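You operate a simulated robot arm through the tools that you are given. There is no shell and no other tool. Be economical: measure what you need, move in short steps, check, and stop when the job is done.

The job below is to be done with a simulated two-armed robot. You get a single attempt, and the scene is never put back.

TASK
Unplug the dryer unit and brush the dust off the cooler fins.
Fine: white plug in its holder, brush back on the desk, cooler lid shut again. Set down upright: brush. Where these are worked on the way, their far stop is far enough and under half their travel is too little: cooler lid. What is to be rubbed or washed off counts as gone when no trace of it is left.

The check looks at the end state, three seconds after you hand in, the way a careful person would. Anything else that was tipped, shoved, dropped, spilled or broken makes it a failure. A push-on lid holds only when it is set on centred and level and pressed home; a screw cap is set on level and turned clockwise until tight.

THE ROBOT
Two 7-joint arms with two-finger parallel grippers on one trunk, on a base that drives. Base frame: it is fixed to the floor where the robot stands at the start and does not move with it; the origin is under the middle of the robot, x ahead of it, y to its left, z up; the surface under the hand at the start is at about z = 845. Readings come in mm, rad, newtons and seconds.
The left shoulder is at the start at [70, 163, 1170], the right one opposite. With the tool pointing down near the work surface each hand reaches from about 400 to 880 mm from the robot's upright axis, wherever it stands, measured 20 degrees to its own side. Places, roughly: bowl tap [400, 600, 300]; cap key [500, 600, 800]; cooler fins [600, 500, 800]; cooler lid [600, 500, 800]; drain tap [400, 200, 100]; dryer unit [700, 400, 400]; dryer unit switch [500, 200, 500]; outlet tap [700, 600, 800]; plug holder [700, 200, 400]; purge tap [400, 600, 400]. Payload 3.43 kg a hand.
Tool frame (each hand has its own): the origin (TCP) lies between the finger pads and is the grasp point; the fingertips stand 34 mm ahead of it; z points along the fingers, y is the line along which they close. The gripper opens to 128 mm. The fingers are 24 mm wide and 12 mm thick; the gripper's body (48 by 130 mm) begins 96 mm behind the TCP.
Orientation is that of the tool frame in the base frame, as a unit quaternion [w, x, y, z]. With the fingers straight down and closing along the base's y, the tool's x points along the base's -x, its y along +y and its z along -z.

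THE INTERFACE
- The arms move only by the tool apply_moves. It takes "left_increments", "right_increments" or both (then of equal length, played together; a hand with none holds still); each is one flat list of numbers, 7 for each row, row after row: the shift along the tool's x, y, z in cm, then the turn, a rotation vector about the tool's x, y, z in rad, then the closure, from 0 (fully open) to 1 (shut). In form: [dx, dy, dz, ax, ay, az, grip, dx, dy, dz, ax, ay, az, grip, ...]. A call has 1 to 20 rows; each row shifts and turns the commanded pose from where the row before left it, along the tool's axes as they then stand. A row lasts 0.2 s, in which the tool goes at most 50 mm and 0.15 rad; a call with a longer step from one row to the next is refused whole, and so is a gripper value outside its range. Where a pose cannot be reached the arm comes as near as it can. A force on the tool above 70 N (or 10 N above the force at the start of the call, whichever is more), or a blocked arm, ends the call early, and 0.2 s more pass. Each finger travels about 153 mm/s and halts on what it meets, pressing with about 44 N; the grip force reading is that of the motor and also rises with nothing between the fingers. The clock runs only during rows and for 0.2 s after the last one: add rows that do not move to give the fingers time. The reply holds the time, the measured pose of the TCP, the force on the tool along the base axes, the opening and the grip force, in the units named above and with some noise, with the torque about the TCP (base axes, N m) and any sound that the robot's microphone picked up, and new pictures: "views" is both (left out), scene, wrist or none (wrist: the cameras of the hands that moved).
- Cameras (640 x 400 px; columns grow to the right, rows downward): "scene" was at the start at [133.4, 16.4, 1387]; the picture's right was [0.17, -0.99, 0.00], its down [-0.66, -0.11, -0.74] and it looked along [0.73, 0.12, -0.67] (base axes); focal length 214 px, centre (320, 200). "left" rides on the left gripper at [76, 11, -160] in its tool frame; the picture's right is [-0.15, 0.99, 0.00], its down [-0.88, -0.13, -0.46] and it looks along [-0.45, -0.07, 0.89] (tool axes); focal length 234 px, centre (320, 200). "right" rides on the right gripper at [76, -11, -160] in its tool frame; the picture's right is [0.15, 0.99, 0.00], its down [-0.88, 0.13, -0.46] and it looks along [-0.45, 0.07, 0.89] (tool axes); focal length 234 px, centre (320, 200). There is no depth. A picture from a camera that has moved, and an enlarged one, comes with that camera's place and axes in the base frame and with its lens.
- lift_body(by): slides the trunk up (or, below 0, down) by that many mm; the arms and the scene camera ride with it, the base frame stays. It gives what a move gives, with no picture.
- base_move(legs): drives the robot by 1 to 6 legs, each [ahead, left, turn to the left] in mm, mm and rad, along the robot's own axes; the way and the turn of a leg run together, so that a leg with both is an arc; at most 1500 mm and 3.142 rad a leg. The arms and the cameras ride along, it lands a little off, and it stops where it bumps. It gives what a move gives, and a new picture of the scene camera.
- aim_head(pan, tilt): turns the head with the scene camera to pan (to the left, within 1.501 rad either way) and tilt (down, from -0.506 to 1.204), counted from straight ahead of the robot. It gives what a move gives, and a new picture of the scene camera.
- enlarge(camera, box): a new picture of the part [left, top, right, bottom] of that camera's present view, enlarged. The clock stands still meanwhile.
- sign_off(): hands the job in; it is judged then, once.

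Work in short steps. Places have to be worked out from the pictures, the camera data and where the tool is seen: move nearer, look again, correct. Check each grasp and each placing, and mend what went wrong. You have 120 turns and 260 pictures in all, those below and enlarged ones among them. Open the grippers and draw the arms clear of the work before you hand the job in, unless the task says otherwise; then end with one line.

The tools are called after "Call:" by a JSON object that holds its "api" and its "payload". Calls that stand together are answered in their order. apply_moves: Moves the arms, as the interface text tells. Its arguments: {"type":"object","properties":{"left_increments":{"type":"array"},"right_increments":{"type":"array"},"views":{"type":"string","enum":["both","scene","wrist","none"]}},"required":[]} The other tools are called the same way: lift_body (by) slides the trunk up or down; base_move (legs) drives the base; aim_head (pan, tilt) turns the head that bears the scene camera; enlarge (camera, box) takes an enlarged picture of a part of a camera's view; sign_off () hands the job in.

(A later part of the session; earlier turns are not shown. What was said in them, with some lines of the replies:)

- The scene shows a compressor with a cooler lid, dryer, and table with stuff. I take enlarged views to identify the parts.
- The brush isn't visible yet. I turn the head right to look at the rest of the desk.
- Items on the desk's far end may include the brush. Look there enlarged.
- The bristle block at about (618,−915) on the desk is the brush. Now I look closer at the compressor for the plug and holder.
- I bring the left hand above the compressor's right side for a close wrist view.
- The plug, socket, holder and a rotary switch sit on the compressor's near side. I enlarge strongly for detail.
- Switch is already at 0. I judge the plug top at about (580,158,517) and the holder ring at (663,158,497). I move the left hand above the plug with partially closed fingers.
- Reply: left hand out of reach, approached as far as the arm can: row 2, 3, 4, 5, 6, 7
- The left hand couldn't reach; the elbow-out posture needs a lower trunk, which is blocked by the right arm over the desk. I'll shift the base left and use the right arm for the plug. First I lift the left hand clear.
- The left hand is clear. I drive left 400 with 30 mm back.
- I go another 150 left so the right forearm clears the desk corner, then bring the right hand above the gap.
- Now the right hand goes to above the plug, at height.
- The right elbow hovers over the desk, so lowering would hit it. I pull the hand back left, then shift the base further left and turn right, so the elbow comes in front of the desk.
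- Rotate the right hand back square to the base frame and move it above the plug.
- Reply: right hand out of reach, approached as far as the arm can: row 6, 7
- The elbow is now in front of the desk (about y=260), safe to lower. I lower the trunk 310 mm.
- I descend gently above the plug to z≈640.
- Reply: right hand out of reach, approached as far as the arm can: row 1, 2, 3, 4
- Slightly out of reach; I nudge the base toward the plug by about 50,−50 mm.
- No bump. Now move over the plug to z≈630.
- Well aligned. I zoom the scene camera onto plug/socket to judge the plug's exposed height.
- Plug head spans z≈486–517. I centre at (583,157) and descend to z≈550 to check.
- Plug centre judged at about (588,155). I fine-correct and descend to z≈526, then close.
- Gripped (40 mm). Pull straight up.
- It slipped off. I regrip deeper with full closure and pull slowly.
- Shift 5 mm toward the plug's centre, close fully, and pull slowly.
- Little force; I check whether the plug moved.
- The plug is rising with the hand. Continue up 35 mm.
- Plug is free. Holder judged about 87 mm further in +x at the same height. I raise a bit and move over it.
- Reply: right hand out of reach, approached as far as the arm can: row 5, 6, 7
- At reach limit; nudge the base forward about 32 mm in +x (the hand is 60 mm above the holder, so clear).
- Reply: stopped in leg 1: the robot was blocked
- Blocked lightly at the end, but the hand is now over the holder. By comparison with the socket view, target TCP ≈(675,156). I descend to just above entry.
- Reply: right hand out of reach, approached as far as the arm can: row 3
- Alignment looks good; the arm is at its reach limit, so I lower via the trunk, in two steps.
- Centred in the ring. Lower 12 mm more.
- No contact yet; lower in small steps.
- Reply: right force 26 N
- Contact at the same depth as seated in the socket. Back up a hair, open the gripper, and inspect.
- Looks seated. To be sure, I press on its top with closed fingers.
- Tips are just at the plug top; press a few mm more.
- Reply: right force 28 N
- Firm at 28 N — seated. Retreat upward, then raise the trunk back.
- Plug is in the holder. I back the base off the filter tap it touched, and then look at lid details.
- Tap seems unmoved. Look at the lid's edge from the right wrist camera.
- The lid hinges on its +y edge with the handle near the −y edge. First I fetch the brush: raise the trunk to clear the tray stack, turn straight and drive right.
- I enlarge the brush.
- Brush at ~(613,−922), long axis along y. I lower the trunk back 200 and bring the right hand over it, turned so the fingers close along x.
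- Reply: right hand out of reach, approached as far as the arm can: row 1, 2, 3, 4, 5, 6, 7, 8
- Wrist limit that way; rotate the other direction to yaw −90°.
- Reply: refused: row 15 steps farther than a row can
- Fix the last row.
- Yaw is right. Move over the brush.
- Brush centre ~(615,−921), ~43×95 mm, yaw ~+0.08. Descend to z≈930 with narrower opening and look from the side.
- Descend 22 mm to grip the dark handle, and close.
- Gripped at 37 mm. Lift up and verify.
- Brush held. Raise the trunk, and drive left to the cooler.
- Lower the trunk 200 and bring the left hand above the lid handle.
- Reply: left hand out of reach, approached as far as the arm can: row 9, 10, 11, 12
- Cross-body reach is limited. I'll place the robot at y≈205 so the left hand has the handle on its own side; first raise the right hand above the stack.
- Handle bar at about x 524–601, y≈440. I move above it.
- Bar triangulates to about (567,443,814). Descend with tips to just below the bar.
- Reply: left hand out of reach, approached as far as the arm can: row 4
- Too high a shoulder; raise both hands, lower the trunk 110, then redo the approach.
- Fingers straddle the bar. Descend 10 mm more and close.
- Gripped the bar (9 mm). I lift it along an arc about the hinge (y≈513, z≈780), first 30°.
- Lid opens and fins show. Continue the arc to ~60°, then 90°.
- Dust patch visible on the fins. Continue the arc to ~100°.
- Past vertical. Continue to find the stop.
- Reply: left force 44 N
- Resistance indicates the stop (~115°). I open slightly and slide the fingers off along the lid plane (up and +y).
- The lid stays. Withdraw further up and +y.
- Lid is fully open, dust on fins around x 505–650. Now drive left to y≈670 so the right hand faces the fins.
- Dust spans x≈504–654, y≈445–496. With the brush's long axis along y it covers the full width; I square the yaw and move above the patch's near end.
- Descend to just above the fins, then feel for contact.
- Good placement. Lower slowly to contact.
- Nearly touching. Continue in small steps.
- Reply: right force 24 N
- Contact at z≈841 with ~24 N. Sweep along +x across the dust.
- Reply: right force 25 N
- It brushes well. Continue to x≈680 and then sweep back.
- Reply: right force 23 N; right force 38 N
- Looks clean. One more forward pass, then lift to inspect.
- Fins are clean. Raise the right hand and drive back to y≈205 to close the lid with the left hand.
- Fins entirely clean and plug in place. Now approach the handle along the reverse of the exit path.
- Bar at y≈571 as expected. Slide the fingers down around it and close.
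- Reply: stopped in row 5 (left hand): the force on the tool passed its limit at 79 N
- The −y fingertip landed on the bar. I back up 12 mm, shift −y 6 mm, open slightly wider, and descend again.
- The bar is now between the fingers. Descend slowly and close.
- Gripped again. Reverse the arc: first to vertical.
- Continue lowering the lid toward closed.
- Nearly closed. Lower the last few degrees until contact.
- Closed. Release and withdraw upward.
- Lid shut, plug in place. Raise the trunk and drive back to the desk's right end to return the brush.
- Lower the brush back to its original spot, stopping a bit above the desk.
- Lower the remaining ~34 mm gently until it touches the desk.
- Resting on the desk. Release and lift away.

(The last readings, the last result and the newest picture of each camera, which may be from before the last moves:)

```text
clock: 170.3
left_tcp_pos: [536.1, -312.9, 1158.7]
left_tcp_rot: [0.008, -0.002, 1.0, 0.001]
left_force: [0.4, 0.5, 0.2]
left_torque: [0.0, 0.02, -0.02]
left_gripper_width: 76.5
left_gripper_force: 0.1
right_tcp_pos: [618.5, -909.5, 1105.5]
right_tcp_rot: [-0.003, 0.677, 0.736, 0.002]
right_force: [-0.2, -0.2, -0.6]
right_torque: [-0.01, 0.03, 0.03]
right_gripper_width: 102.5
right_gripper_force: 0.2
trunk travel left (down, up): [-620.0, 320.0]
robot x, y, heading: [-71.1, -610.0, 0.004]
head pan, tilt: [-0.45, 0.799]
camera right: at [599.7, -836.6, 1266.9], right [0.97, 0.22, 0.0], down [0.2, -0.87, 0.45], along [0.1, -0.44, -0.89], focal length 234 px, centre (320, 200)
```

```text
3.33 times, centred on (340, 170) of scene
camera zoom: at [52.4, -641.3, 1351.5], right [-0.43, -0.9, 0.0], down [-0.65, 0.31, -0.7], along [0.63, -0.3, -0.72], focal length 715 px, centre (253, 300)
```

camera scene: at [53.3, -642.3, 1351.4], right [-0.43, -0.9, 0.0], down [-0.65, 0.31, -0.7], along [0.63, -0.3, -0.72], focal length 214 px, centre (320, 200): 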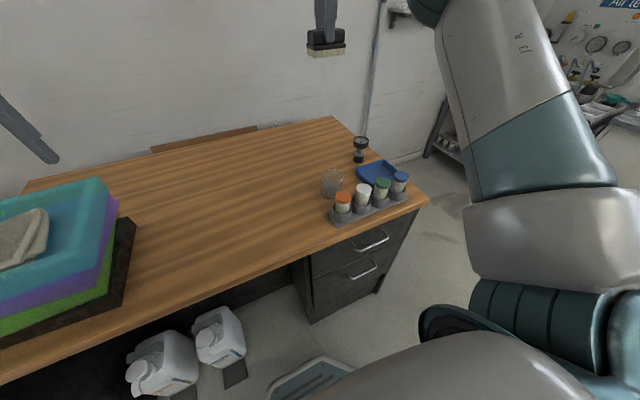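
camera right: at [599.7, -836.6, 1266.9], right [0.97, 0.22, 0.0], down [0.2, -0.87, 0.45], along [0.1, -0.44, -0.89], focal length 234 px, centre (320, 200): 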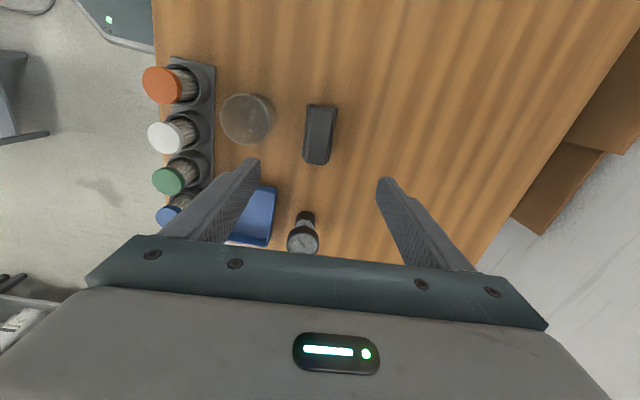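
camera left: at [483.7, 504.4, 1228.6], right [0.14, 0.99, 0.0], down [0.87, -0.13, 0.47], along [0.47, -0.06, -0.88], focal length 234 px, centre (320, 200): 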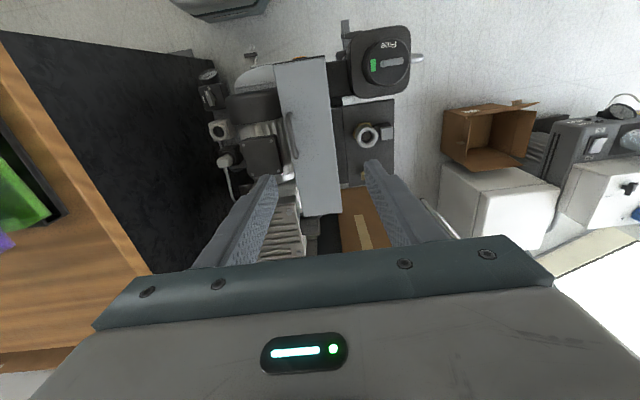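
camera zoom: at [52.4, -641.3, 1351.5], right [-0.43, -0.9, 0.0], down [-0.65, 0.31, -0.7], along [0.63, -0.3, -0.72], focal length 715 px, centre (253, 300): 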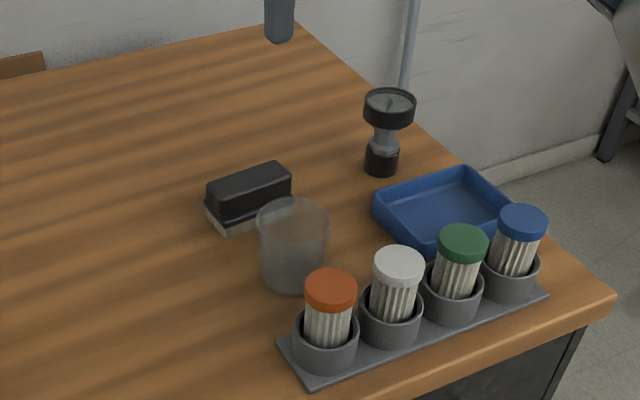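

Brush stands upright on the desk. A final look at the compressor from here.

Call:
{"api": "aim_head", "payload": {"pan": 0.95, "tilt": 0.45}}

Call:
{"api": "enlarge", "payload": {"camera": "scene", "box": [220, 150, 380, 310]}}

```text
clock: 171.9
left_tcp_pos: [536.6, -313.5, 1159.4]
left_tcp_rot: [0.007, -0.001, 1.0, 0.001]
left_force: [-0.7, -0.8, 0.0]
left_torque: [0.03, -0.03, -0.01]
left_gripper_width: 77.0
left_gripper_force: 0.0
right_tcp_pos: [618.4, -909.5, 1104.8]
right_tcp_rot: [-0.003, 0.679, 0.734, 0.002]
right_force: [0.3, 0.0, -0.4]
right_torque: [-0.01, 0.0, 0.03]
right_gripper_width: 102.5
right_gripper_force: 0.0
trunk travel left (down, up): [-620.0, 320.0]
robot x, y, heading: [-67.8, -609.8, -0.002]
head pan, tilt: [0.949, 0.45]
camera scene: at [33.9, -532.4, 1381.9], right [0.81, -0.58, 0.0], down [-0.25, -0.35, -0.9], along [0.52, 0.73, -0.44], focal length 214 px, centre (320, 200)
```

scene: 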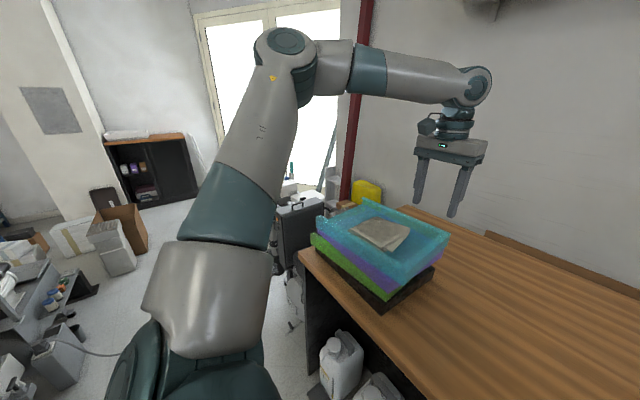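

```text
2.50 times, centred on (300, 230) of scene
camera zoom: at [33.9, -532.4, 1381.9], right [0.81, -0.58, 0.0], down [-0.25, -0.35, -0.9], along [0.52, 0.73, -0.44], focal length 536 px, centre (370, 125)
```

zoom: 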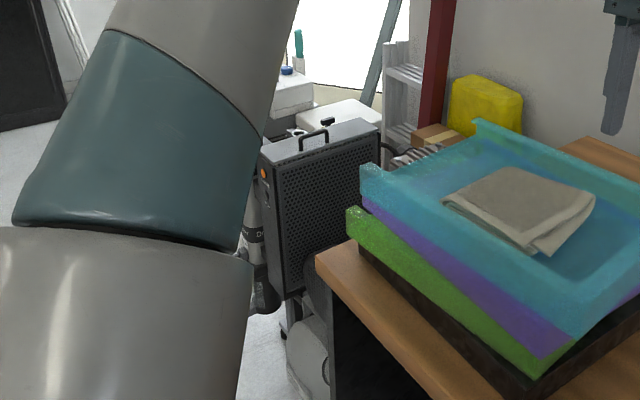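

The lid is shut, the brush is upright on the desk, and the plug was in its holder when last seen. Both arms are clear and the grippers are open, so I hand the job in.

Call:
{"api": "sign_off", "payload": {}}

```text
The job is handed in.
```

I unplugged the dryer unit and set its white plug in the holder. I brushed the cooler fins until no dust showed, shut the lid and put the brush back upright on the desk. While placing the plug, the base lightly touched something, probably the tap below the dryer's filter, but the tap looked unmoved afterwards.
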